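You operate a simulated robot arm through the tools that you are given. There is no shell and no other tool. Be economical: measure what you need, move in short steps, check, and stop when the job is done.

The job below is to be done with a simulated two-armed robot. You get a single attempt, and the scene is never put back.

Task
Carry the white tray with both arms and set it on the window end of the side counter.

The check looks at the end state, three seconds after you hand in, the way a careful person would. Anything else that was tipped, shoved, dropped, spilled or broken makes it a failure.

Robot
Two 7-joint arms with two-finger parallel grippers on one trunk, on a base that drives. Base frame: it is fixed to the floor where the robot stands at the start and does not move with it; the origin is under the middle of the robot, x ahead of it, y to its left, z up; the surface under the hand at the start is at about z = 850. Readings come in mm, degrees, newtons and seconds.
The left shoulder is at the start at [70, 133, 1201], the right one opposite. With the tool pointing down near the work surface each hand reaches from about 100 to 640 mm from the robot's upright axis, wherever it stands, measured 20 degrees to its own side. Places, roughly: white tray (41x26x10 cm) [500, 0, 900]; window end of the side counter [300, -2700, 900]. Payload 1.57 kg a hand.
The TCP of each hand is the grasp point between the finger pads, 30 mm short of the fingertips. In the tool frame z runs along the fingers and y along their closing line. The gripper opens to 80 mm. The fingers are 17 mm wide and 12 mm thick; the gripper's body (40 by 82 mm) begins 80 mm behind the TCP.
Orientation is told as [roll, pitch, yaw] about the base's x, y, z axes, in that order, counted from this pose: with the fingers straight down and closing along the base's y, the tool's x points along the base's -x, its y along +y and its z along -z.

Tools
- The arms move only by the tool move_arm. It takes "left_targets", "right_targets" or both (then of equal length, played together; a hand with none holds still); each is a list of rows, each a list of 7 numbers: the turn, a rotation vector about the tool's x, y, z in degrees, then the shift along the tool's x, y, z in mm, then the opening, from 0 (shut) to 1 (fully open). In form: [[rx, ry, rz, x, y, z, hand], ...]. A call has 1 to 10 rows; each row is the pose to reach, as a shift and turn from the pose commanded when the call began, along the tool's axes at that moment. Rows are played at 5 a second. More than 50 mm and 8.6 degrees between two rows, or a gripper value outside its range, and nothing of the call is played. A pose out of reach is approached as far as the arm can. The call stops where the force on the tool passes 40 N (or 10 N more than at its start, if that is more) or the arm is blocked; 0.2 s more then pass. Each finger travels about 153 mm/s and halts on what it meets, pressing with about 33 N; the grip force reading is that of the motor and also rises with nothing between the fingers. The clock runs only during rows and for 0.2 s after the last one: add rows that repeat a pose to give the fingers time. It gives the time, the measured TCP pose, the force on the tool (base axes), the opening and the grip force at its end, in the units of the frame above (readings bear some noise), with the torque about the TCP (base axes, N m) and any sound that the robot's microphone picked up.
- Cameras (640 x 400 px; columns grow to the right, rows downward): "scene" is now at [129.7, -22.5, 1417.9]; the picture's right is [-0.25, -0.97, 0.00], its down [-0.66, 0.17, -0.73] and it looks along [0.71, -0.19, -0.68] (base axes); focal length 277 px, centre (320, 200). "left" rides on the left gripper at [72, 7, -122] in its tool frame; the picture's right is [-0.09, 1.00, 0.00], its down [-0.84, -0.08, -0.54] and it looks along [-0.54, -0.05, 0.84] (tool axes); focal length 238 px, centre (320, 200). "right" rides on the right gripper at [72, -7, -122] in its tool frame; the picture's right is [0.09, 1.00, 0.00], its down [-0.84, 0.08, -0.54] and it looks along [-0.54, 0.05, 0.84] (tool axes); focal length 238 px, centre (320, 200). There is no depth. A picture from a camera that has moved, and an enlarged one, comes with that camera's place and axes in the base frame and with its lens.
- camera(camera): a new picture of that camera. The clock stands still meanwhile.
- move_column(by): slides the trunk up (or, below 0, down) by that many mm; the arms and the scene camera ride with it, the base frame stays. It gives what a move gives, with no picture.
- base_move(legs): drives the robot by 1 to 6 legs, each [ahead, left, turn to the left] in mm, mm and degrees, along the robot's own axes; the way and the turn of a leg run together, so that a leg with both is an arc; at most 1500 mm and 180 degrees a leg. The arms and the cameras ride along, it lands a little off, and it stops where it bumps. It gives what a move gives.
- aim_head(pan, tilt): turns the head with the scene camera to pan (to the left, within 86 degrees either way) and tilt (down, from -29 to 69), counted from straight ahead of the robot. It gives what a move gives.
- inspect(camera, box): a new picture of the part [left, top, right, bottom] of that camera's present view, enlarged. The clock stands still meanwhile.
- sign_off(): hands the job in; it is judged then, once.

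Work in short steps. Places have to be worked out from the pictures, the camera data and where the tool is seen: move nearer, look again, correct. Check each grasp and each placing, and mend what went wrong. You have 120 turns and 108 pictures in all, those below and enlarged ones among them. Open the grippers and draw the arms clear of the work before you hand the job in, unless the task says otherwise; then end with one line.

The tools are called after "Call:" by a JSON object that holds its "fn" and its "kwargs". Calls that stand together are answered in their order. move_arm: Moves the arms, as the interface text tells. Its arguments: {"type":"object","properties":{"left_targets":{"type":"array"},"right_targets":{"type":"array"}},"required":[]} The other tools are called the same way: move_column (by) slides the trunk up or down; base_move (legs) drives the base; aim_head (pan, tilt) turns the head that bears the scene camera; camera (camera) takes a picture; inspect (camera, box) takes an enlarged picture of a part of a camera's view; sign_off () hands the job in.

At the start:

```text
t: 0.0
left_tool_pos: [521.2, 142.0, 1119.8]
left_tcp_rot: [0.0, 0.1, 0.0]
left_force: [-0.2, -0.2, 0.0]
left_ft_torque: [0.03, 0.0, 0.0]
left_gripper_width: 79.9
left_grasp_force: 0.0
right_tool_pos: [431.4, -206.3, 1211.3]
right_tcp_rot: [-0.1, -0.1, -0.1]
right_force: [0.3, 0.0, 0.4]
right_ft_torque: [-0.01, -0.01, -0.01]
right_gripper_width: 80.2
right_grasp_force: 0.2
trunk travel left (down, up): [-775.0, 165.0]
robot x, y, heading: [-2.1, -2.0, -0.1]
head pan, tilt: [-14.8, 42.8]
```

scene: 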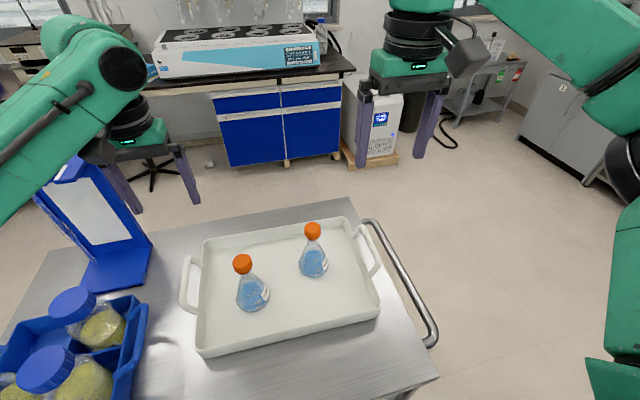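
right: 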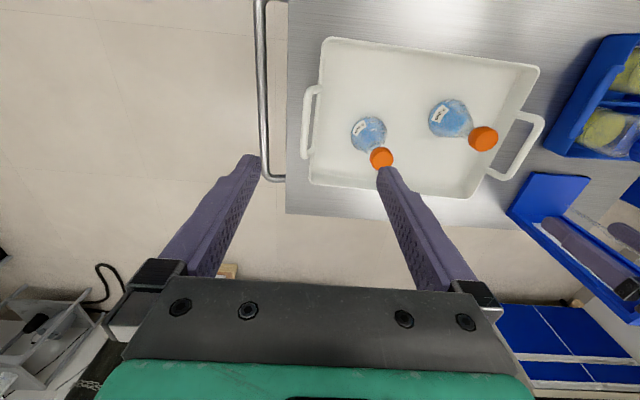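
left: 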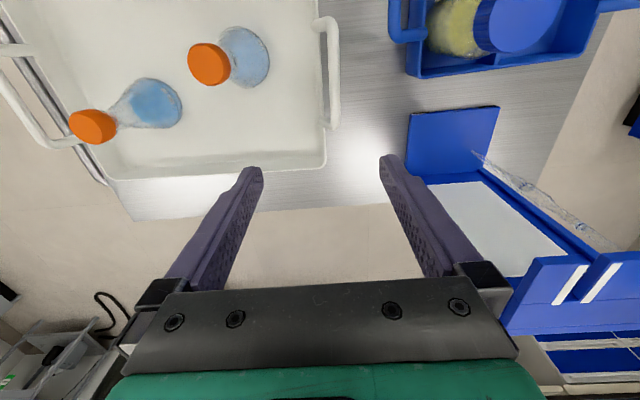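

I'll look closely at the tray and its handles, and turn the head to see the destination.

Call:
{"fn": "inspect", "kwargs": {"camera": "scene", "box": [160, 200, 400, 370]}}

Call:
{"fn": "aim_head", "kwargs": {"pan": -86, "tilt": 20}}

Call:
{"fn": "camera", "kwargs": {"camera": "scene"}}

```text
2.35 times, centred on (280, 285) of scene
camera zoom: at [129.7, -22.5, 1417.9], right [-0.25, -0.97, 0.0], down [-0.66, 0.17, -0.73], along [0.71, -0.19, -0.68], focal length 651 px, centre (414, 0)
```

zoom: 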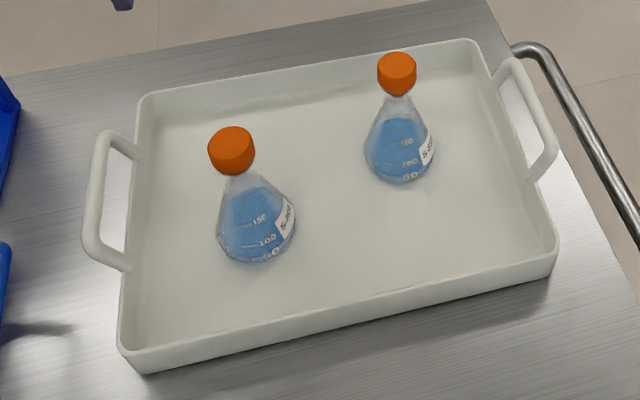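

```text
t: 1.4
left_tool_pos: [520.0, 140.3, 1119.2]
left_tcp_rot: [0.1, -0.1, 0.0]
left_force: [-1.2, -0.2, -0.4]
left_ft_torque: [0.03, -0.05, 0.01]
left_gripper_width: 80.1
left_grasp_force: 0.1
right_tool_pos: [431.2, -205.7, 1210.5]
right_tcp_rot: [-0.1, 0.0, -0.2]
right_force: [0.8, 0.1, 0.9]
right_ft_torque: [-0.03, 0.02, -0.04]
right_gripper_width: 80.0
right_grasp_force: 0.1
trunk travel left (down, up): [-775.0, 165.0]
robot x, y, heading: [1.3, 0.6, 0.2]
head pan, tilt: [-85.9, 20.0]
```

```text
103 pictures are left
camera scene: at [56.1, -94.2, 1453.4], right [-1.0, -0.07, 0.0], down [-0.02, 0.34, -0.94], along [0.07, -0.94, -0.34], focal length 277 px, centre (320, 200)
```

scene: 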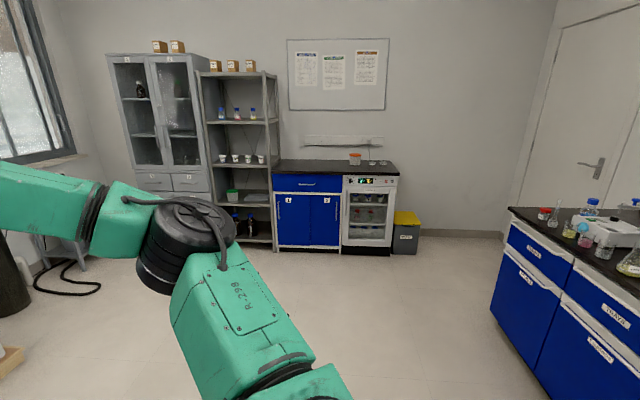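

The side counter is the blue one on the far wall; the window end is its left side, which looks free. Zooming in on it.

Call:
{"fn": "inspect", "kwargs": {"camera": "scene", "box": [256, 120, 416, 220]}}

Call:
{"fn": "aim_head", "kwargs": {"pan": -50, "tilt": 40}}

Call:
{"fn": "camera", "kwargs": {"camera": "scene"}}

Call:
{"fn": "aim_head", "kwargs": {"pan": 0, "tilt": 62}}

Call:
{"fn": "camera", "kwargs": {"camera": "scene"}}

```text
4.00 times, centred on (336, 170) of scene
camera zoom: at [56.1, -94.2, 1453.4], right [-1.0, -0.07, 0.0], down [-0.02, 0.34, -0.94], along [0.07, -0.94, -0.34], focal length 1106 px, centre (256, 320)
```

zoom: 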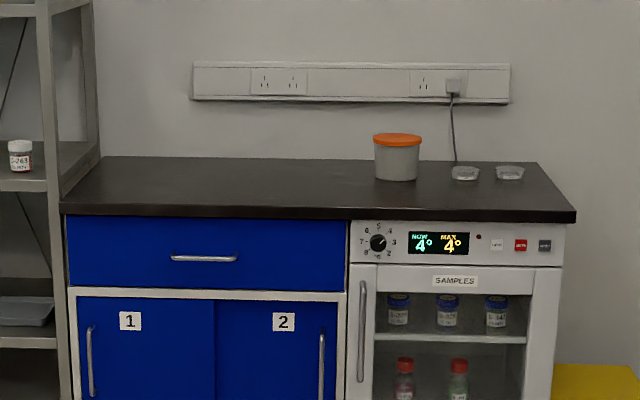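

```text
t: 2.5
left_tool_pos: [521.5, 141.1, 1120.9]
left_tcp_rot: [0.0, 0.0, 0.0]
left_force: [0.1, 0.1, -0.1]
left_ft_torque: [0.02, -0.01, 0.01]
left_gripper_width: 80.1
left_grasp_force: 0.1
right_tool_pos: [430.7, -205.8, 1211.1]
right_tcp_rot: [0.0, -0.1, -0.2]
right_force: [0.7, 0.2, -0.4]
right_ft_torque: [0.01, 0.01, 0.01]
right_gripper_width: 79.9
right_grasp_force: 0.0
trunk travel left (down, up): [-775.0, 165.0]
robot x, y, heading: [1.2, -0.1, -0.1]
head pan, tilt: [-50.0, 40.0]
```

```text
101 pictures are left
camera scene: at [103.9, -66.5, 1422.1], right [-0.77, -0.64, 0.0], down [-0.41, 0.49, -0.77], along [0.49, -0.59, -0.64], focal length 277 px, centre (320, 200)
```

scene: 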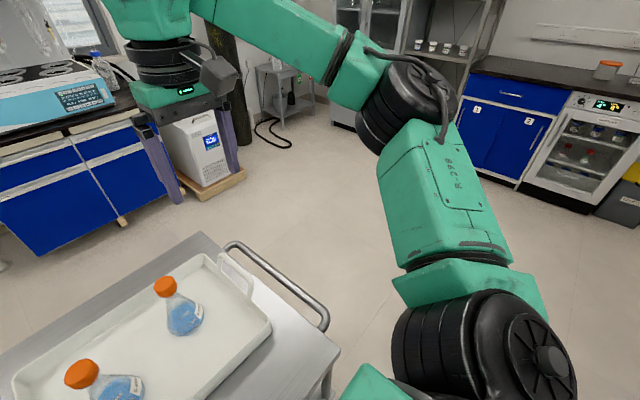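

```text
t: 3.6
left_tool_pos: [520.7, 142.2, 1119.4]
left_tcp_rot: [0.0, 0.1, 0.1]
left_force: [-0.3, 0.0, 0.3]
left_ft_torque: [0.03, 0.0, 0.02]
left_gripper_width: 80.0
left_grasp_force: 0.1
right_tool_pos: [431.4, -204.7, 1212.1]
right_tcp_rot: [0.0, -0.1, 0.0]
right_force: [-0.6, 0.3, 0.5]
right_ft_torque: [0.01, 0.03, -0.03]
right_gripper_width: 80.2
right_grasp_force: 0.0
trunk travel left (down, up): [-775.0, 165.0]
robot x, y, heading: [-0.6, -2.6, -0.1]
head pan, tilt: [0.0, 62.0]
```

```text
100 pictures are left
camera scene: at [113.7, -1.4, 1393.0], right [0.0, -1.0, 0.0], down [-0.88, 0.0, -0.47], along [0.47, 0.0, -0.88], focal length 277 px, centre (320, 200)
```

scene: 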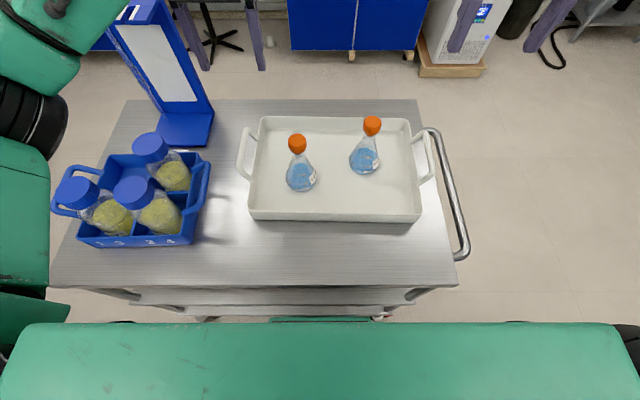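

The tray is nearly square to the robot. I enlarge it to find the handles precisely.

Call:
{"fn": "inspect", "kwargs": {"camera": "scene", "box": [220, 95, 300, 145]}}

Call:
{"fn": "inspect", "kwargs": {"camera": "scene", "box": [220, 100, 460, 250]}}

Call:
{"fn": "inspect", "kwargs": {"camera": "right", "box": [280, 20, 560, 220]}}

Call:
{"fn": "inspect", "kwargs": {"camera": "left", "box": [230, 0, 390, 200]}}

```text
8.00 times, centred on (260, 120) of scene
camera zoom: at [113.7, -1.4, 1393.0], right [0.0, -1.0, 0.0], down [-0.88, 0.0, -0.47], along [0.47, 0.0, -0.88], focal length 2213 px, centre (800, 840)
```

zoom: 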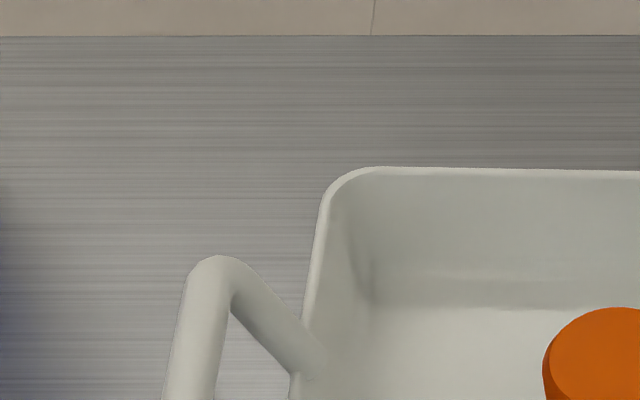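

```text
2.67 times, centred on (340, 175) of scene
camera zoom: at [113.7, -1.4, 1393.0], right [0.0, -1.0, 0.0], down [-0.88, 0.0, -0.47], along [0.47, 0.0, -0.88], focal length 738 px, centre (267, 267)
```

zoom: 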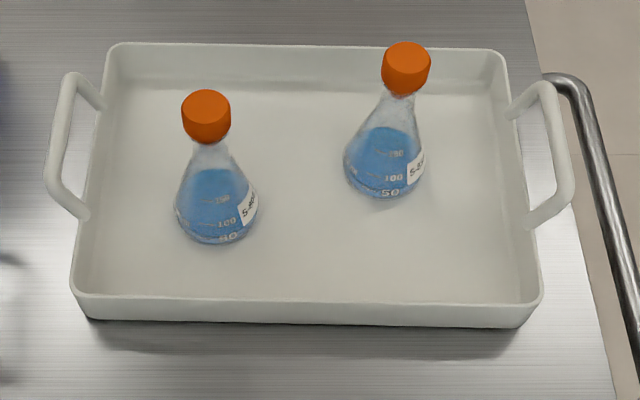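

```text
2.00 times, centred on (420, 120) of right
camera zoom: at [359.0, -213.3, 1333.8], right [-0.09, 1.0, 0.0], down [0.84, 0.08, 0.54], along [0.54, 0.05, -0.84], focal length 477 px, centre (120, 360)
```

zoom: 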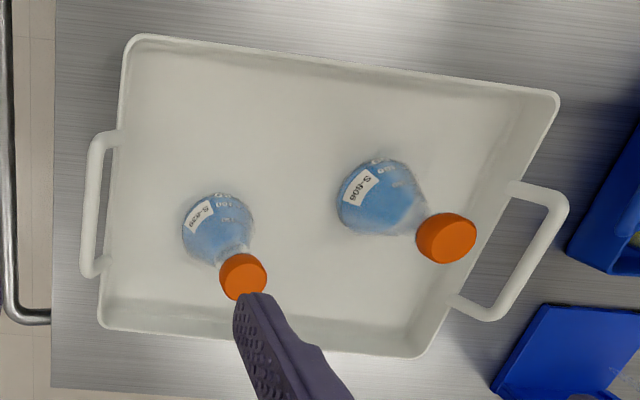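

```text
2.00 times, centred on (310, 100) of left
camera zoom: at [449.1, 147.5, 1241.8], right [0.09, 1.0, 0.0], down [0.84, -0.08, 0.54], along [0.54, -0.05, -0.84], focal length 477 px, centre (340, 400)
```

zoom: 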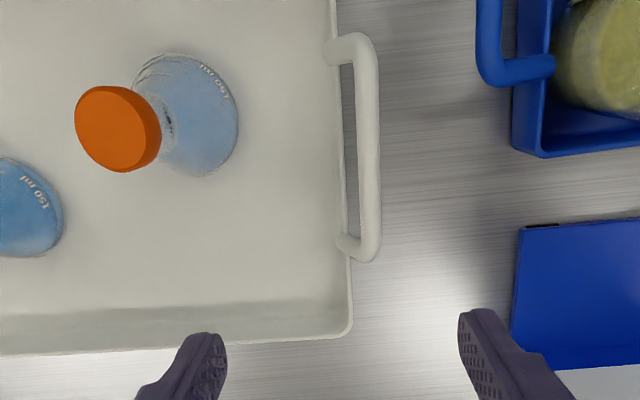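

The handle bars triangulate to about [476,161,932] (left) and [471,-227,934] (right), running along x, with the rim at z≈897 about 20 mm inside them. I bring both hands above the bars at z≈1010, opened partway.

Call:
{"fn": "move_arm", "kwargs": {"left_targets": [[0, 0, 0, 9, 4, 22, 0.9], [0, 0, 0, 18, 8, 44, 0.8], [0, 0, 0, 27, 11, 66, 0.8], [0, 0, 0, 36, 15, 88, 0.8], [0, 0, 0, 45, 19, 110, 0.8], [0, 0, 0, 45, 19, 110, 0.8]], "right_targets": [[0, 0, 0, -8, -4, 40, 0.9], [0, 0, 0, -16, -9, 80, 0.8], [0, 0, 0, -24, -13, 120, 0.8], [0, 0, 0, -32, -18, 160, 0.8], [0, 0, 0, -41, -22, 201, 0.8], [0, 0, 0, -41, -22, 201, 0.8]]}}

Call:
{"fn": "camera", "kwargs": {"camera": "left"}}

Call:
{"fn": "camera", "kwargs": {"camera": "right"}}

Call:
{"fn": "camera", "kwargs": {"camera": "scene"}}

```text
t: 5.0
left_tool_pos: [476.9, 158.8, 1009.3]
left_tcp_rot: [0.0, -0.1, 0.0]
left_force: [0.1, 0.2, -0.4]
left_ft_torque: [0.01, 0.03, 0.03]
left_gripper_width: 64.3
left_grasp_force: 0.0
right_tool_pos: [472.9, -226.9, 1009.9]
right_tcp_rot: [0.0, 0.1, -0.1]
right_force: [0.7, 0.0, -0.1]
right_ft_torque: [0.01, 0.01, 0.02]
right_gripper_width: 63.7
right_grasp_force: 0.0
trunk travel left (down, up): [-775.0, 165.0]
robot x, y, heading: [1.1, 0.3, 0.2]
head pan, tilt: [0.0, 62.0]
```

```text
95 pictures are left
camera left: at [404.2, 166.1, 1131.7], right [0.09, 1.0, 0.0], down [0.84, -0.08, 0.54], along [0.54, -0.05, -0.84], focal length 238 px, centre (320, 200)
```

left: 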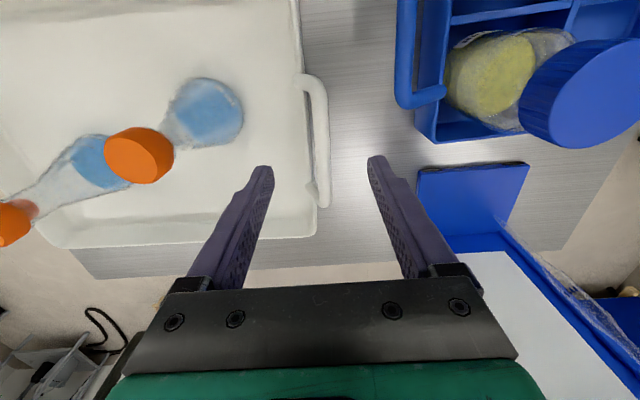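

```text
94 pictures are left
camera right: at [399.9, -234.5, 1131.8], right [-0.09, 1.0, 0.0], down [0.84, 0.08, 0.54], along [0.54, 0.05, -0.84], focal length 238 px, centre (320, 200)
```

right: 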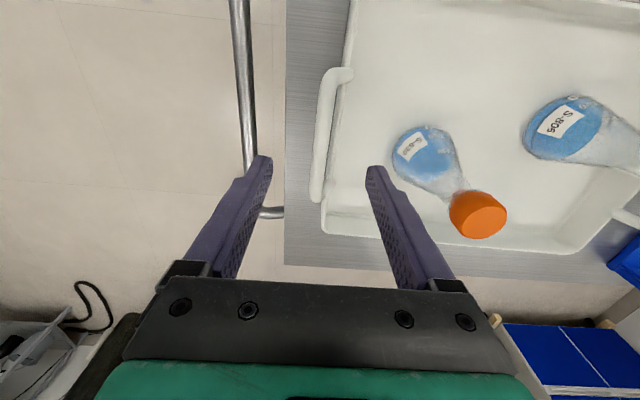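

```text
93 pictures are left
camera scene: at [113.2, -1.3, 1393.0], right [0.0, -1.0, 0.0], down [-0.88, 0.0, -0.47], along [0.47, 0.0, -0.88], focal length 277 px, centre (320, 200)
```

scene: 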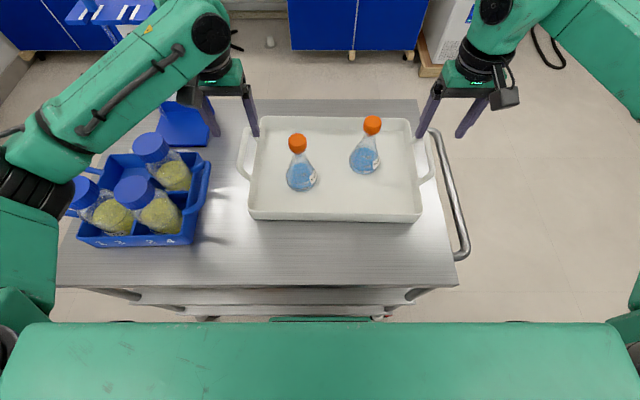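

Both bars sit under the hands (y≈162 and −227). I go down halfway and check the left forearm against the bottles and the fingers against the rim.

Call:
{"fn": "move_arm", "kwargs": {"left_targets": [[0, 0, 0, 2, 1, 18, 0.8], [0, 0, 0, 4, 2, 35, 0.8]], "right_targets": [[0, 0, 0, 1, 0, 18, 0.8], [0, 0, 0, 3, 0, 35, 0.8]]}}

Call:
{"fn": "aim_head", "kwargs": {"pan": 40, "tilt": 55}}

Call:
{"fn": "camera", "kwargs": {"camera": "scene"}}

Call:
{"fn": "camera", "kwargs": {"camera": "left"}}

Call:
{"fn": "camera", "kwargs": {"camera": "right"}}

```text
t: 5.6
left_tool_pos: [471.8, 161.9, 974.4]
left_tcp_rot: [0.0, 0.1, 0.1]
left_force: [0.3, -0.5, 0.9]
left_ft_torque: [-0.02, 0.01, -0.02]
left_gripper_width: 63.9
left_grasp_force: 0.1
right_tool_pos: [470.3, -227.7, 974.9]
right_tcp_rot: [0.0, 0.0, 0.0]
right_force: [-0.3, 0.3, -1.2]
right_ft_torque: [0.0, -0.03, 0.01]
right_gripper_width: 63.9
right_grasp_force: 0.1
trunk travel left (down, up): [-775.0, 165.0]
robot x, y, heading: [-0.0, -0.2, 0.2]
head pan, tilt: [0.0, 62.0]
```

```text
t: 6.7
left_tool_pos: [472.1, 161.8, 974.5]
left_tcp_rot: [0.1, 0.0, 0.0]
left_force: [0.0, -0.3, -0.8]
left_ft_torque: [0.0, 0.02, 0.01]
left_gripper_width: 64.0
left_grasp_force: 0.1
right_tool_pos: [469.7, -226.7, 974.6]
right_tcp_rot: [0.0, 0.0, 0.0]
right_force: [0.0, 0.1, 0.0]
right_ft_torque: [0.04, 0.06, -0.03]
right_gripper_width: 64.1
right_grasp_force: 0.0
trunk travel left (down, up): [-775.0, 165.0]
robot x, y, heading: [-1.3, 0.7, -0.1]
head pan, tilt: [40.0, 55.0]
```

```text
92 pictures are left
camera scene: at [104.7, 44.9, 1401.3], right [0.64, -0.77, 0.0], down [-0.63, -0.53, -0.57], along [0.44, 0.37, -0.82], focal length 277 px, centre (320, 200)
```

scene: 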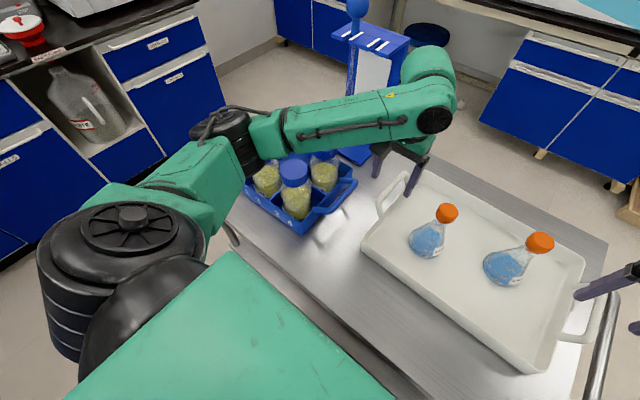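

```text
91 pictures are left
camera left: at [400.3, 168.5, 1097.0], right [0.09, 1.0, 0.0], down [0.84, -0.08, 0.54], along [0.54, -0.05, -0.84], focal length 238 px, centre (320, 200)
```

left: 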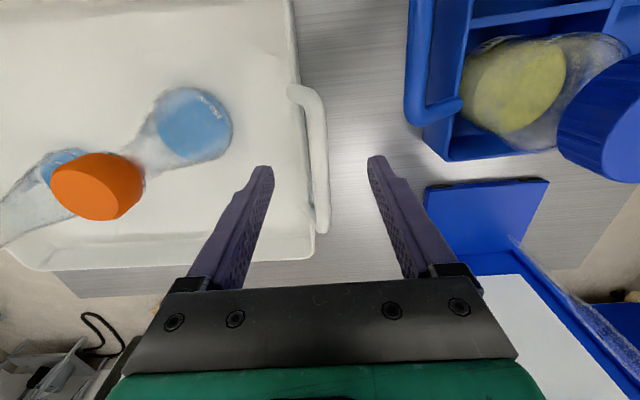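

```text
90 pictures are left
camera right: at [397.6, -234.7, 1097.0], right [-0.09, 1.0, 0.0], down [0.84, 0.08, 0.54], along [0.54, 0.05, -0.84], focal length 238 px, centre (320, 200)
```

right: 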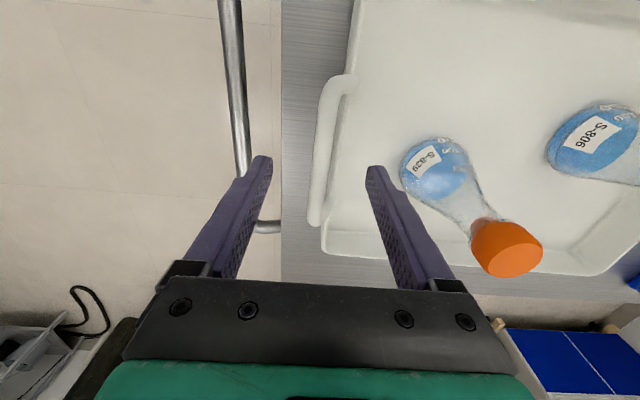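

Clear all around: the forearm is well above the bottles. I go down to z≈940 and close on the bars.

Call:
{"fn": "move_arm", "kwargs": {"left_targets": [[0, 0, 0, 0, 0, 18, 0.8], [0, 0, 0, 0, 0, 35, 0.8]], "right_targets": [[0, 0, 0, 0, 0, 18, 0.8], [0, 0, 0, 0, 0, 35, 0.8]]}}

Call:
{"fn": "camera", "kwargs": {"camera": "left"}}

Call:
{"fn": "camera", "kwargs": {"camera": "right"}}

Call:
{"fn": "inspect", "kwargs": {"camera": "scene", "box": [350, 130, 510, 230]}}

```text
t: 7.3
left_tool_pos: [471.7, 163.3, 939.4]
left_tcp_rot: [0.0, 0.0, 0.1]
left_force: [-0.7, 0.0, 0.9]
left_ft_torque: [0.0, 0.01, 0.02]
left_gripper_width: 63.9
left_grasp_force: 0.1
right_tool_pos: [469.5, -227.6, 939.4]
right_tcp_rot: [0.0, 0.0, -0.1]
right_force: [0.1, -0.5, -0.1]
right_ft_torque: [-0.01, 0.0, 0.01]
right_gripper_width: 64.1
right_grasp_force: 0.1
trunk travel left (down, up): [-775.0, 165.0]
robot x, y, heading: [-2.1, 0.4, -0.1]
head pan, tilt: [40.0, 55.0]
```

```text
89 pictures are left
camera left: at [400.1, 168.8, 1061.5], right [0.09, 1.0, 0.0], down [0.84, -0.08, 0.54], along [0.54, -0.05, -0.84], focal length 238 px, centre (320, 200)
```

left: 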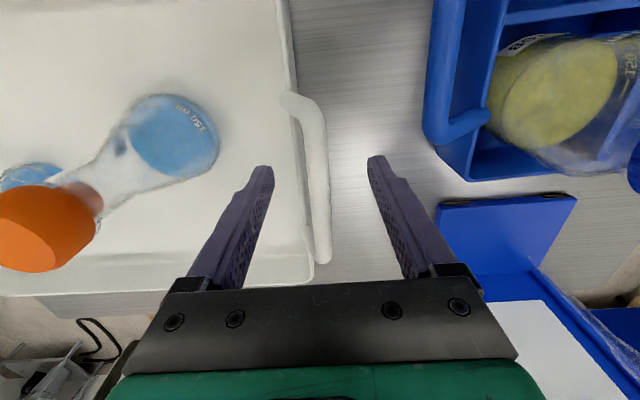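

```text
88 pictures are left
camera right: at [397.4, -235.5, 1062.6], right [-0.09, 1.0, 0.0], down [0.84, 0.08, 0.54], along [0.54, 0.05, -0.84], focal length 238 px, centre (320, 200)
```

right: 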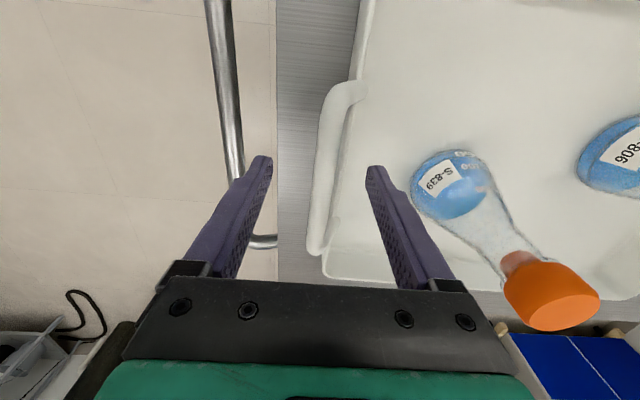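

```text
4.00 times, centred on (430, 180) of scene
camera zoom: at [105.0, 45.0, 1401.3], right [0.64, -0.77, 0.0], down [-0.63, -0.53, -0.57], along [0.44, 0.37, -0.82], focal length 1106 px, centre (-120, 280)
```

zoom: 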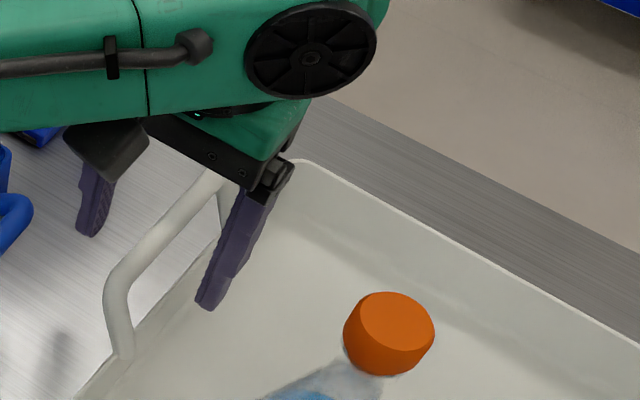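

Bars are centred between the fingers. I close both grippers stepwise.

Call:
{"fn": "move_arm", "kwargs": {"left_targets": [[0, 0, 0, 0, 0, 0, 0.5], [0, 0, 0, 0, 0, 0, 0.3], [0, 0, 0, 0, 0, 0, 0.2], [0, 0, 0, 0, 0, 0, 0.0], [0, 0, 0, 0, 0, 0, 0.0]], "right_targets": [[0, 0, 0, 0, 0, 0, 0.5], [0, 0, 0, 0, 0, 0, 0.3], [0, 0, 0, 0, 0, 0, 0.2], [0, 0, 0, 0, 0, 0, 0.0], [0, 0, 0, 0, 0, 0, 0.0]]}}

Call:
{"fn": "camera", "kwargs": {"camera": "left"}}

Call:
{"fn": "camera", "kwargs": {"camera": "right"}}

Call:
{"fn": "inspect", "kwargs": {"camera": "scene", "box": [350, 130, 510, 230]}}

```text
t: 8.5
left_tool_pos: [470.8, 162.1, 938.5]
left_tcp_rot: [-0.3, 0.1, -0.1]
left_force: [-2.5, -13.8, -1.1]
left_ft_torque: [-0.12, -0.09, -0.32]
left_gripper_width: 12.6
left_grasp_force: 29.5
right_tool_pos: [469.0, -226.8, 940.7]
right_tcp_rot: [0.2, 0.1, 0.1]
right_force: [2.5, 14.7, 0.6]
right_ft_torque: [0.08, 0.03, -0.37]
right_gripper_width: 12.6
right_grasp_force: 29.2
trunk travel left (down, up): [-775.0, 165.0]
robot x, y, heading: [0.3, -3.5, -0.1]
head pan, tilt: [40.0, 55.0]
```

```text
86 pictures are left
camera left: at [399.7, 168.0, 1061.6], right [0.09, 1.0, 0.0], down [0.84, -0.08, 0.54], along [0.54, -0.05, -0.84], focal length 238 px, centre (320, 200)
```

left: 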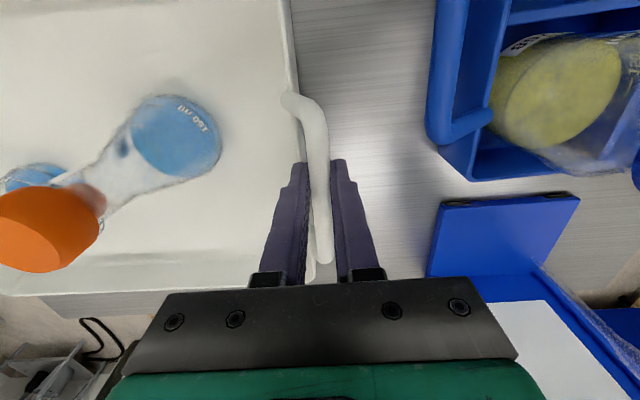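

```text
85 pictures are left
camera right: at [397.3, -234.5, 1062.6], right [-0.09, 1.0, 0.0], down [0.84, 0.08, 0.54], along [0.54, 0.05, -0.84], focal length 238 px, centre (320, 200)
```

right: 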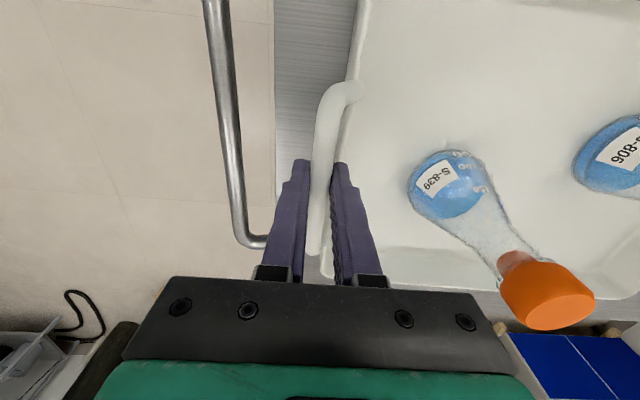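

```text
4.00 times, centred on (430, 180) of scene
camera zoom: at [104.9, 45.1, 1401.3], right [0.64, -0.77, 0.0], down [-0.63, -0.53, -0.57], along [0.44, 0.37, -0.82], focal length 1106 px, centre (-120, 280)
```

zoom: 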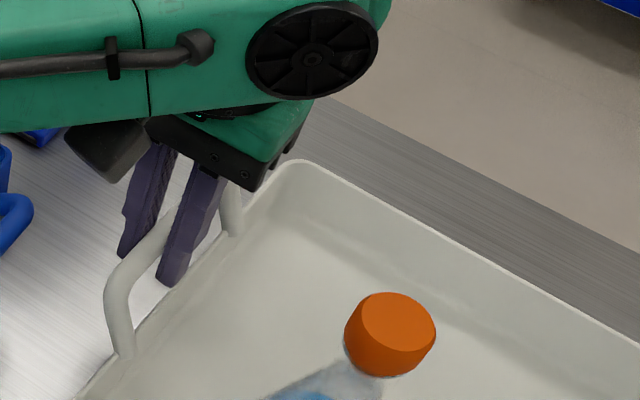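

Both bars are gripped (12.6 mm), with ±14 N of inward pull. I ease each hand inward 1 mm, then raise the trunk slightly to test the hold.

Call:
{"fn": "move_arm", "kwargs": {"left_targets": [[0, 0, 0, 0, -1, 0, 0.0], [0, 0, 0, 0, -1, 0, 0.0]], "right_targets": [[0, 0, 0, 0, 1, 0, 0.0], [0, 0, 0, 0, 1, 0, 0.0]]}}

Call:
{"fn": "move_column", "kwargs": {"by": 15}}

Call:
{"fn": "aim_head", "kwargs": {"pan": 0, "tilt": 55}}

Call:
{"fn": "camera", "kwargs": {"camera": "scene"}}

```text
t: 9.1
left_tool_pos: [472.4, 160.3, 938.8]
left_tcp_rot: [-0.2, -0.1, 0.1]
left_force: [-3.3, -13.0, 2.3]
left_ft_torque: [-0.08, 0.15, -0.41]
left_gripper_width: 12.2
left_grasp_force: 29.5
right_tool_pos: [470.3, -226.9, 941.2]
right_tcp_rot: [0.1, -0.1, 0.0]
right_force: [2.3, 14.4, -0.5]
right_ft_torque: [0.08, -0.12, -0.36]
right_gripper_width: 12.5
right_grasp_force: 29.6
trunk travel left (down, up): [-775.0, 165.0]
robot x, y, heading: [-1.3, -1.2, -0.0]
head pan, tilt: [40.0, 55.0]
```

```text
t: 9.7
left_tool_pos: [472.1, 160.7, 954.2]
left_tcp_rot: [0.1, 0.1, 0.0]
left_force: [-2.2, -14.4, -2.4]
left_ft_torque: [-0.11, 0.07, -0.36]
left_gripper_width: 12.4
left_grasp_force: 29.3
right_tool_pos: [469.7, -226.3, 956.0]
right_tcp_rot: [0.1, 0.0, 0.0]
right_force: [2.2, 14.9, -3.5]
right_ft_torque: [0.1, 0.03, -0.37]
right_gripper_width: 12.3
right_grasp_force: 29.5
trunk travel left (down, up): [-790.0, 150.0]
robot x, y, heading: [-1.7, 0.6, -0.2]
head pan, tilt: [40.0, 55.0]
```

```text
t: 10.8
left_tool_pos: [472.4, 161.9, 953.9]
left_tcp_rot: [-0.1, 0.1, 0.1]
left_force: [-1.5, -16.2, -2.8]
left_ft_torque: [-0.11, 0.11, -0.36]
left_gripper_width: 12.4
left_grasp_force: 29.7
right_tool_pos: [470.3, -226.8, 955.5]
right_tcp_rot: [0.0, 0.0, 0.1]
right_force: [1.5, 16.0, -2.6]
right_ft_torque: [0.12, -0.03, -0.35]
right_gripper_width: 12.4
right_grasp_force: 29.9
trunk travel left (down, up): [-790.0, 150.0]
robot x, y, heading: [-0.2, 0.6, -0.0]
head pan, tilt: [0.0, 55.0]
```

```text
83 pictures are left
camera scene: at [122.4, -1.3, 1416.2], right [0.0, -1.0, 0.0], down [-0.82, 0.0, -0.57], along [0.57, 0.0, -0.82], focal length 277 px, centre (320, 200)
```

scene: 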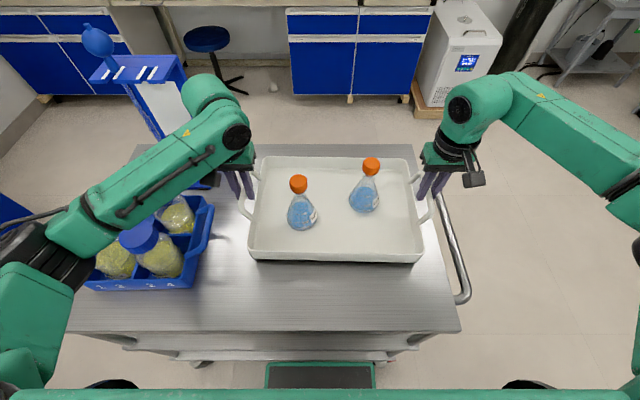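

The tray came up with the hands. I lift further by the trunk, easing the hands inward a bit more to drop the tension.

Call:
{"fn": "move_column", "kwargs": {"by": 60}}

Call:
{"fn": "move_arm", "kwargs": {"left_targets": [[0, 0, 0, 0, -1, 0, 0.0], [0, 0, 0, 0, -2, 0, 0.0], [0, 0, 0, 0, -2, 0, 0.0]], "right_targets": [[0, 0, 0, 0, 1, 0, 0.0], [0, 0, 0, 0, 2, 0, 0.0], [0, 0, 0, 0, 2, 0, 0.0]]}}

Call:
{"fn": "camera", "kwargs": {"camera": "scene"}}

Call:
{"fn": "camera", "kwargs": {"camera": "left"}}

Call:
{"fn": "camera", "kwargs": {"camera": "right"}}

```text
t: 11.8
left_tool_pos: [472.2, 160.5, 1014.9]
left_tcp_rot: [0.1, 0.1, 0.0]
left_force: [-1.9, -18.3, -3.0]
left_ft_torque: [-0.16, 0.05, -0.38]
left_gripper_width: 12.5
left_grasp_force: 29.6
right_tool_pos: [470.4, -226.8, 1015.7]
right_tcp_rot: [0.1, 0.1, 0.0]
right_force: [2.9, 18.3, -3.0]
right_ft_torque: [0.09, 0.03, -0.34]
right_gripper_width: 12.8
right_grasp_force: 29.9
trunk travel left (down, up): [-850.0, 90.0]
robot x, y, heading: [1.0, -0.5, 0.1]
head pan, tilt: [0.0, 55.0]
```

```text
t: 12.6
left_tool_pos: [472.5, 159.8, 1014.2]
left_tcp_rot: [0.2, 0.1, 0.2]
left_force: [-1.6, -0.6, -2.8]
left_ft_torque: [0.03, -0.02, -0.43]
left_gripper_width: 12.3
left_grasp_force: 29.6
right_tool_pos: [470.5, -226.2, 1015.4]
right_tcp_rot: [-0.2, 0.1, -0.2]
right_force: [2.6, -0.3, -3.7]
right_ft_torque: [0.0, 0.05, -0.26]
right_gripper_width: 12.4
right_grasp_force: 29.7
trunk travel left (down, up): [-850.0, 90.0]
robot x, y, heading: [-2.6, -1.8, -0.0]
head pan, tilt: [0.0, 55.0]
```

```text
82 pictures are left
camera scene: at [122.7, -1.4, 1476.2], right [0.0, -1.0, 0.0], down [-0.82, 0.0, -0.57], along [0.57, 0.0, -0.82], focal length 277 px, centre (320, 200)
```

scene: 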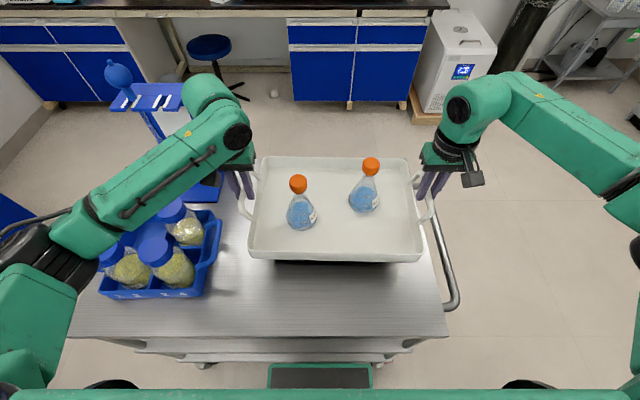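

```text
81 pictures are left
camera left: at [400.9, 166.7, 1136.4], right [0.09, 1.0, 0.0], down [0.84, -0.08, 0.54], along [0.54, -0.05, -0.84], focal length 238 px, centre (320, 200)
```

left: 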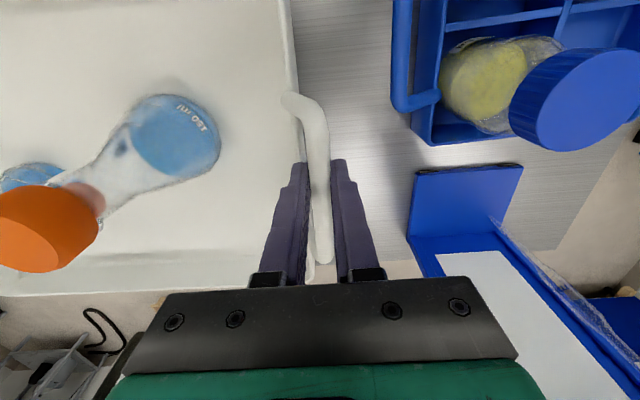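

```text
80 pictures are left
camera right: at [398.2, -233.3, 1137.2], right [-0.09, 1.0, 0.0], down [0.84, 0.08, 0.54], along [0.54, 0.05, -0.84], focal length 238 px, centre (320, 200)
```

right: 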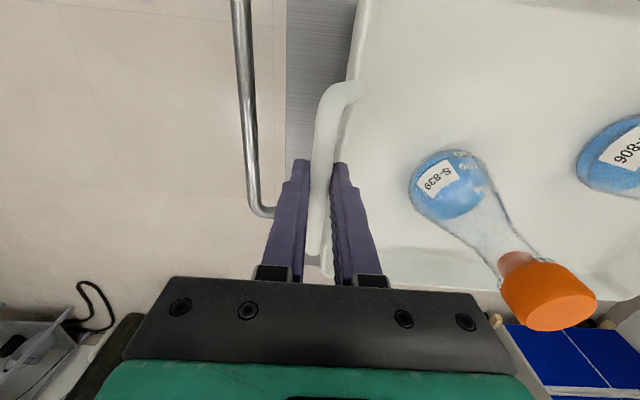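

The tray is level, tension gone, 75 mm clear of the cart. I look to both sides before driving.

Call:
{"fn": "aim_head", "kwargs": {"pan": -80, "tilt": 35}}

Call:
{"fn": "camera", "kwargs": {"camera": "scene"}}

Call:
{"fn": "aim_head", "kwargs": {"pan": -30, "tilt": 25}}

Call:
{"fn": "camera", "kwargs": {"camera": "scene"}}

Call:
{"fn": "base_move", "kwargs": {"legs": [[-120, 0, 0]]}}

Call:
{"fn": "aim_head", "kwargs": {"pan": 0, "tilt": 50}}

Call:
{"fn": "camera", "kwargs": {"camera": "scene"}}

```text
t: 14.1
left_tool_pos: [472.9, 160.4, 1013.5]
left_tcp_rot: [0.2, 0.1, 0.1]
left_force: [-1.4, 22.2, -3.3]
left_ft_torque: [0.16, -0.08, -0.35]
left_gripper_width: 12.5
left_grasp_force: 29.8
right_tool_pos: [470.3, -226.3, 1016.1]
right_tcp_rot: [-0.2, 0.1, -0.3]
right_force: [2.1, -22.4, -2.2]
right_ft_torque: [-0.15, 0.09, -0.29]
right_gripper_width: 12.4
right_grasp_force: 29.2
trunk travel left (down, up): [-850.0, 90.0]
robot x, y, heading: [0.4, 1.7, 0.2]
head pan, tilt: [-80.0, 35.0]
```

```text
79 pictures are left
camera scene: at [66.0, -88.1, 1504.5], right [-0.98, -0.17, 0.0], down [-0.1, 0.56, -0.82], along [0.14, -0.81, -0.57], focal length 277 px, centre (320, 200)
```

scene: 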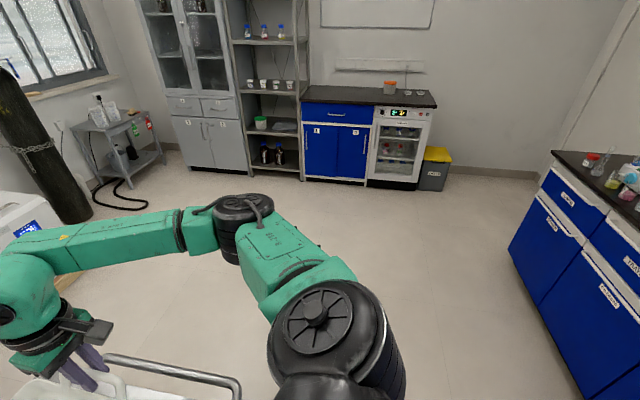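

```text
t: 15.3
left_tool_pos: [472.2, 160.3, 1013.5]
left_tcp_rot: [0.2, 0.1, 0.1]
left_force: [-1.5, 28.2, -2.2]
left_ft_torque: [0.21, -0.25, -0.36]
left_gripper_width: 12.5
left_grasp_force: 29.5
right_tool_pos: [470.6, -226.9, 1015.1]
right_tcp_rot: [-0.3, 0.1, -0.1]
right_force: [1.6, -28.4, -2.9]
right_ft_torque: [-0.22, 0.28, -0.31]
right_gripper_width: 12.2
right_grasp_force: 29.6
trunk travel left (down, up): [-850.0, 90.0]
robot x, y, heading: [1.9, -1.0, -0.1]
head pan, tilt: [-30.0, 25.0]
```

```text
78 pictures are left
camera scene: at [130.3, -47.6, 1520.2], right [-0.5, -0.87, 0.0], down [-0.37, 0.21, -0.91], along [0.78, -0.45, -0.42], focal length 277 px, centre (320, 200)
```

scene: 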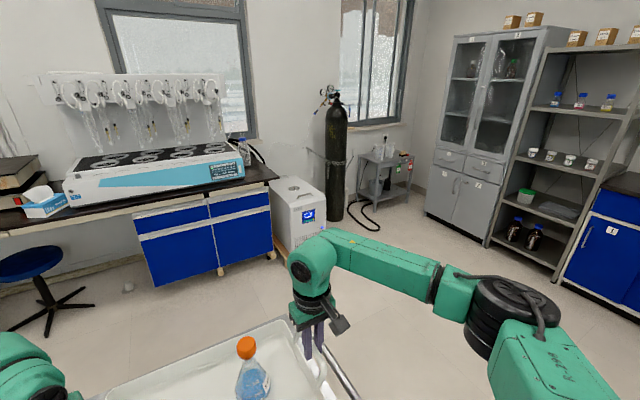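

```text
t: 16.6
left_tool_pos: [354.1, 159.7, 1012.4]
left_tcp_rot: [0.1, 0.3, 0.1]
left_force: [-1.2, 27.9, -3.6]
left_ft_torque: [0.2, 0.05, -0.38]
left_gripper_width: 12.5
left_grasp_force: 29.1
right_tool_pos: [353.0, -226.4, 1013.8]
right_tcp_rot: [-0.2, 0.0, -0.1]
right_force: [1.1, -27.4, -4.2]
right_ft_torque: [-0.26, -0.02, -0.3]
right_gripper_width: 12.4
right_grasp_force: 29.1
trunk travel left (down, up): [-850.0, 90.0]
robot x, y, heading: [-118.4, -2.8, 0.0]
head pan, tilt: [-30.0, 25.0]
```

```text
t: 17.5
left_tool_pos: [350.0, 160.3, 1013.8]
left_tcp_rot: [0.3, 0.1, 0.1]
left_force: [-1.0, 1.5, -2.9]
left_ft_torque: [-0.02, 0.07, -0.31]
left_gripper_width: 12.4
left_grasp_force: 30.0
right_tool_pos: [350.9, -225.9, 1015.8]
right_tcp_rot: [-0.4, -0.1, -0.1]
right_force: [1.8, -0.8, -2.9]
right_ft_torque: [0.0, -0.04, -0.25]
right_gripper_width: 12.3
right_grasp_force: 29.2
trunk travel left (down, up): [-850.0, 90.0]
robot x, y, heading: [-116.4, -3.7, 0.2]
head pan, tilt: [0.0, 50.0]
```

```text
77 pictures are left
camera scene: at [7.3, -1.5, 1482.8], right [0.0, -1.0, 0.0], down [-0.77, 0.0, -0.64], along [0.64, 0.0, -0.77], focal length 277 px, centre (320, 200)
```

scene: 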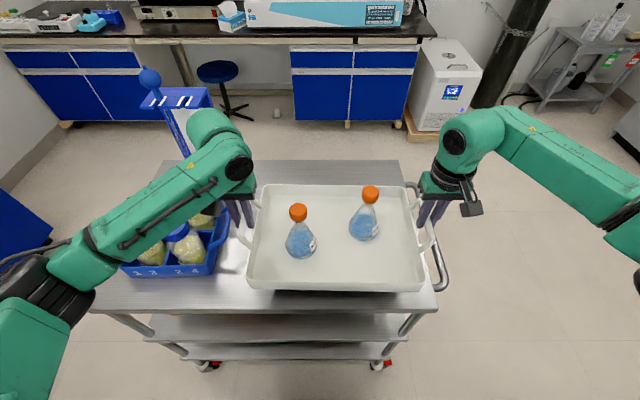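

Flasks didn't budge during the move. Now strafe right 1000 mm, tray well above the cart's handle.

Call:
{"fn": "base_move", "kwargs": {"legs": [[0, -500, 0], [0, -500, 0]]}}

Call:
{"fn": "camera", "kwargs": {"camera": "scene"}}

```text
t: 23.0
left_tool_pos: [351.1, -833.4, 1014.6]
left_tcp_rot: [0.2, 0.2, 0.2]
left_force: [-1.6, 4.1, -3.5]
left_ft_torque: [-0.02, 0.05, -0.37]
left_gripper_width: 12.4
left_grasp_force: 29.5
right_tool_pos: [352.0, -1219.9, 1015.9]
right_tcp_rot: [-0.2, -0.2, -0.1]
right_force: [2.1, -4.4, -2.5]
right_ft_torque: [-0.04, 0.02, -0.24]
right_gripper_width: 12.5
right_grasp_force: 30.0
trunk travel left (down, up): [-850.0, 90.0]
robot x, y, heading: [-122.8, -991.5, -0.1]
head pan, tilt: [0.0, 50.0]
```

```text
76 pictures are left
camera scene: at [7.6, -994.8, 1482.7], right [0.0, -1.0, 0.0], down [-0.77, 0.0, -0.64], along [0.64, 0.0, -0.77], focal length 277 px, centre (320, 200)
```

scene: 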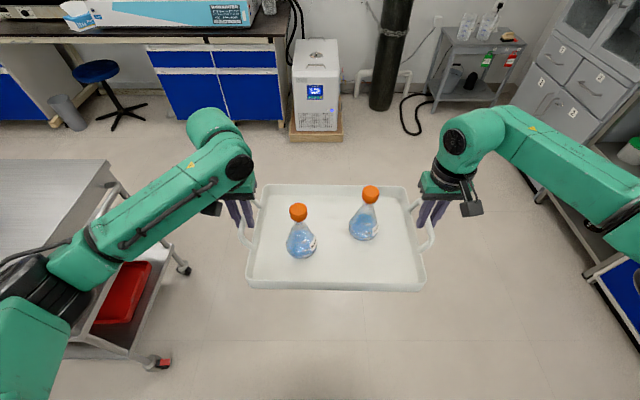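

All steady. Forward 470 mm, then turn right 90° in two halves.

Call:
{"fn": "base_move", "kwargs": {"legs": [[470, 0, 0], [0, 0, -45], [0, 0, -45]]}}

Call:
{"fn": "aim_head", "kwargs": {"pan": 0, "tilt": 35}}

Call:
{"fn": "camera", "kwargs": {"camera": "scene"}}

```text
t: 29.9
left_tool_pos: [509.7, -1468.7, 1013.0]
left_tcp_rot: [0.2, 0.2, -90.5]
left_force: [-0.5, 1.5, -2.0]
left_ft_torque: [0.05, 0.0, -0.32]
left_gripper_width: 12.5
left_grasp_force: 29.3
right_tool_pos: [122.0, -1463.1, 1014.6]
right_tcp_rot: [-0.3, -0.1, -90.7]
right_force: [-0.4, -1.6, -3.2]
right_ft_torque: [0.01, -0.01, -0.28]
right_gripper_width: 12.2
right_grasp_force: 29.9
trunk travel left (down, up): [-850.0, 90.0]
robot x, y, heading: [353.2, -997.6, -90.5]
head pan, tilt: [0.0, 50.0]
```

```text
t: 30.7
left_tool_pos: [509.1, -1468.5, 1012.9]
left_tcp_rot: [0.3, 0.2, -90.4]
left_force: [0.0, 1.6, -3.0]
left_ft_torque: [0.0, 0.01, -0.36]
left_gripper_width: 12.4
left_grasp_force: 29.2
right_tool_pos: [123.1, -1465.4, 1015.1]
right_tcp_rot: [-0.2, 0.0, -90.6]
right_force: [0.1, -1.4, -2.8]
right_ft_torque: [0.04, 0.02, -0.24]
right_gripper_width: 12.3
right_grasp_force: 29.2
trunk travel left (down, up): [-850.0, 90.0]
robot x, y, heading: [353.8, -997.2, -90.7]
head pan, tilt: [0.0, 35.0]
```

```text
75 pictures are left
camera scene: at [351.0, -1136.3, 1504.4], right [-1.0, 0.01, 0.0], down [0.01, 0.57, -0.82], along [-0.01, -0.82, -0.57], focal length 277 px, centre (320, 200)
```

scene: 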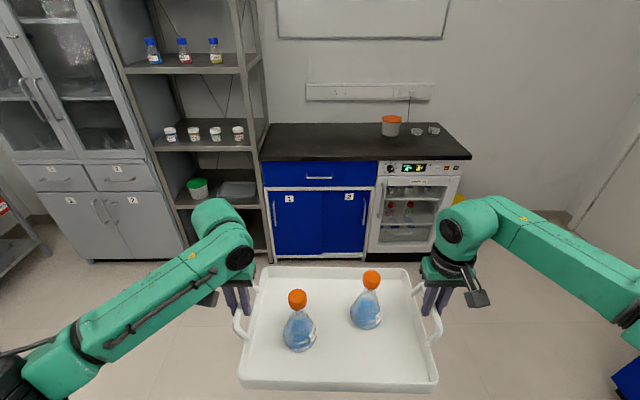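

Triangulation puts the counter top at z≈865, front edge y≈−2410, left end x≈640. I raise the tray 40 mm and drive nearer, straightening the heading, stopping before the counter to look at the clearances.

Call:
{"fn": "move_column", "kwargs": {"by": 40}}

Call:
{"fn": "base_move", "kwargs": {"legs": [[0, 0, 0.6], [500, -25, 0], [200, 0, 0]]}}

Call:
{"fn": "camera", "kwargs": {"camera": "scene"}}

Call:
{"fn": "aim_head", "kwargs": {"pan": 30, "tilt": 40}}

Call:
{"fn": "camera", "kwargs": {"camera": "scene"}}

```text
t: 31.5
left_tool_pos: [508.1, -1468.6, 1054.4]
left_tcp_rot: [0.4, 0.3, -90.4]
left_force: [-0.6, 1.7, -3.1]
left_ft_torque: [0.17, 0.01, -0.3]
left_gripper_width: 12.5
left_grasp_force: 29.4
right_tool_pos: [122.6, -1465.9, 1053.8]
right_tcp_rot: [-0.3, 0.0, -90.8]
right_force: [0.9, -1.6, -3.9]
right_ft_torque: [-0.09, 0.0, -0.26]
right_gripper_width: 12.2
right_grasp_force: 29.7
trunk travel left (down, up): [-890.0, 50.0]
robot x, y, heading: [354.8, -995.4, -90.7]
head pan, tilt: [0.0, 35.0]
```

```text
t: 36.0
left_tool_pos: [487.8, -2157.3, 1055.0]
left_tcp_rot: [0.3, 0.0, -90.0]
left_force: [-0.8, 1.9, -3.9]
left_ft_torque: [0.02, 0.0, -0.35]
left_gripper_width: 12.7
left_grasp_force: 29.5
right_tool_pos: [100.6, -2155.6, 1056.4]
right_tcp_rot: [-0.3, -0.2, -90.2]
right_force: [0.4, -0.3, -2.9]
right_ft_torque: [-0.01, 0.02, -0.26]
right_gripper_width: 12.5
right_grasp_force: 29.0
trunk travel left (down, up): [-890.0, 50.0]
robot x, y, heading: [332.7, -1690.1, -90.3]
head pan, tilt: [0.0, 35.0]
```

```text
74 pictures are left
camera scene: at [327.2, -1824.7, 1545.0], right [-1.0, 0.0, 0.0], down [0.0, 0.57, -0.82], along [0.0, -0.82, -0.57], focal length 277 px, centre (320, 200)
```

scene: 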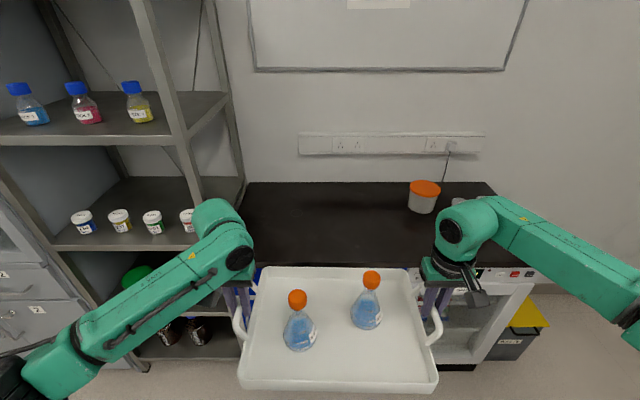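

```text
t: 36.9
left_tool_pos: [489.4, -2161.7, 1054.1]
left_tcp_rot: [0.4, 0.3, -90.1]
left_force: [-0.7, 1.1, -2.6]
left_ft_torque: [0.03, 0.02, -0.34]
left_gripper_width: 12.5
left_grasp_force: 29.7
right_tool_pos: [101.1, -2159.7, 1055.1]
right_tcp_rot: [-0.3, -0.1, -90.3]
right_force: [0.5, -2.0, -3.5]
right_ft_torque: [-0.01, -0.04, -0.28]
right_gripper_width: 12.5
right_grasp_force: 29.1
trunk travel left (down, up): [-890.0, 50.0]
robot x, y, heading: [327.2, -1687.9, -90.0]
head pan, tilt: [30.0, 40.0]
```

```text
73 pictures are left
camera scene: at [369.5, -1816.2, 1536.8], right [-0.87, -0.5, 0.0], down [-0.32, 0.56, -0.77], along [0.38, -0.66, -0.64], focal length 277 px, centre (320, 200)
```

scene: 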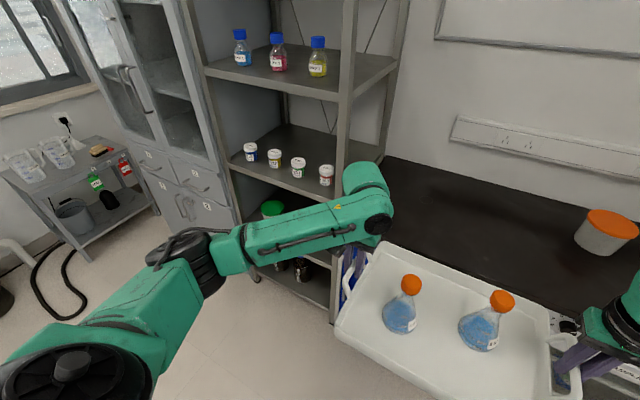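

The shelf front sits back at y≈−2650, so the left arm is clear of it. Drive 250 mm ahead and 40 mm left, then look at the counter edge.

Call:
{"fn": "base_move", "kwargs": {"legs": [[250, 40, 0]]}}

Call:
{"fn": "aim_head", "kwargs": {"pan": 0, "tilt": 50}}

Call:
{"fn": "camera", "kwargs": {"camera": "scene"}}

Call:
{"fn": "camera", "kwargs": {"camera": "left"}}

Call:
{"fn": "camera", "kwargs": {"camera": "right"}}

```text
t: 38.8
left_tool_pos: [526.9, -2410.8, 1055.2]
left_tcp_rot: [0.3, 0.0, -90.0]
left_force: [-0.3, 2.1, -3.2]
left_ft_torque: [0.0, 0.01, -0.34]
left_gripper_width: 12.5
left_grasp_force: 28.9
right_tool_pos: [140.6, -2409.4, 1056.4]
right_tcp_rot: [-0.2, -0.1, -90.2]
right_force: [1.1, -0.8, -3.1]
right_ft_torque: [0.01, -0.01, -0.24]
right_gripper_width: 12.5
right_grasp_force: 29.3
trunk travel left (down, up): [-890.0, 50.0]
robot x, y, heading: [369.9, -1943.4, -90.0]
head pan, tilt: [30.0, 40.0]
```

```text
t: 39.7
left_tool_pos: [526.5, -2413.9, 1054.3]
left_tcp_rot: [0.4, 0.3, -90.0]
left_force: [-0.2, 1.4, -3.5]
left_ft_torque: [0.05, 0.02, -0.32]
left_gripper_width: 12.5
left_grasp_force: 29.8
right_tool_pos: [140.8, -2411.4, 1055.0]
right_tcp_rot: [-0.4, 0.0, -90.3]
right_force: [0.7, -1.6, -3.4]
right_ft_torque: [-0.04, 0.0, -0.25]
right_gripper_width: 12.4
right_grasp_force: 29.6
trunk travel left (down, up): [-890.0, 50.0]
robot x, y, heading: [371.7, -1940.3, -90.0]
head pan, tilt: [0.0, 50.0]
```

```text
72 pictures are left
camera scene: at [366.4, -2071.4, 1522.7], right [-1.0, 0.0, 0.0], down [0.0, 0.77, -0.64], along [0.0, -0.64, -0.77], focal length 277 px, centre (320, 200)
```

scene: 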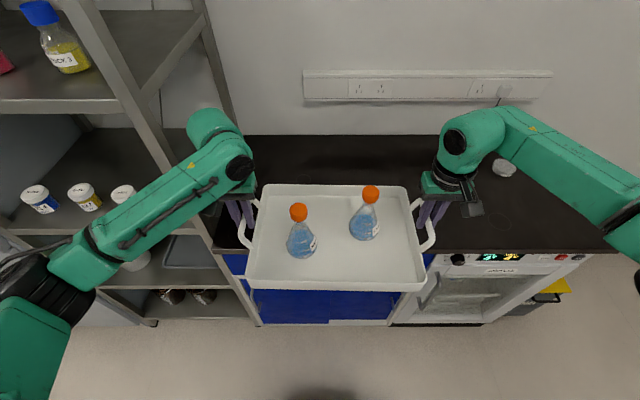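

```text
71 pictures are left
camera left: at [533.6, -2342.1, 1176.2], right [1.0, -0.09, 0.0], down [-0.08, -0.84, 0.54], along [-0.05, -0.54, -0.84], focal length 238 px, centre (320, 200)
```

left: 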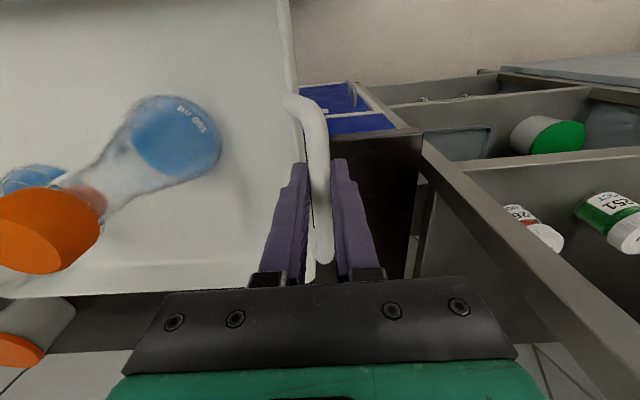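

```text
70 pictures are left
camera right: at [133.9, -2340.5, 1176.9], right [1.0, 0.09, 0.0], down [0.08, -0.84, 0.54], along [0.04, -0.54, -0.84], focal length 238 px, centre (320, 200)
```

right: 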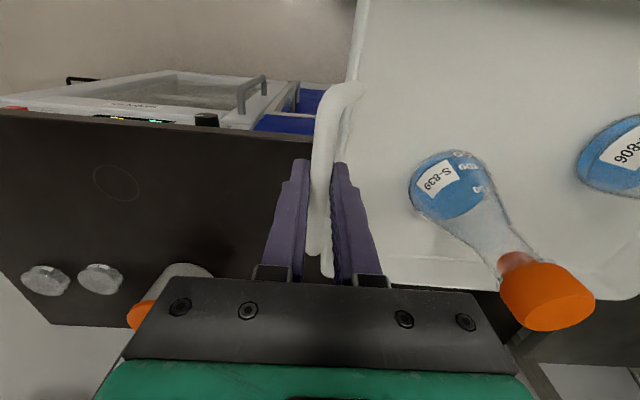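

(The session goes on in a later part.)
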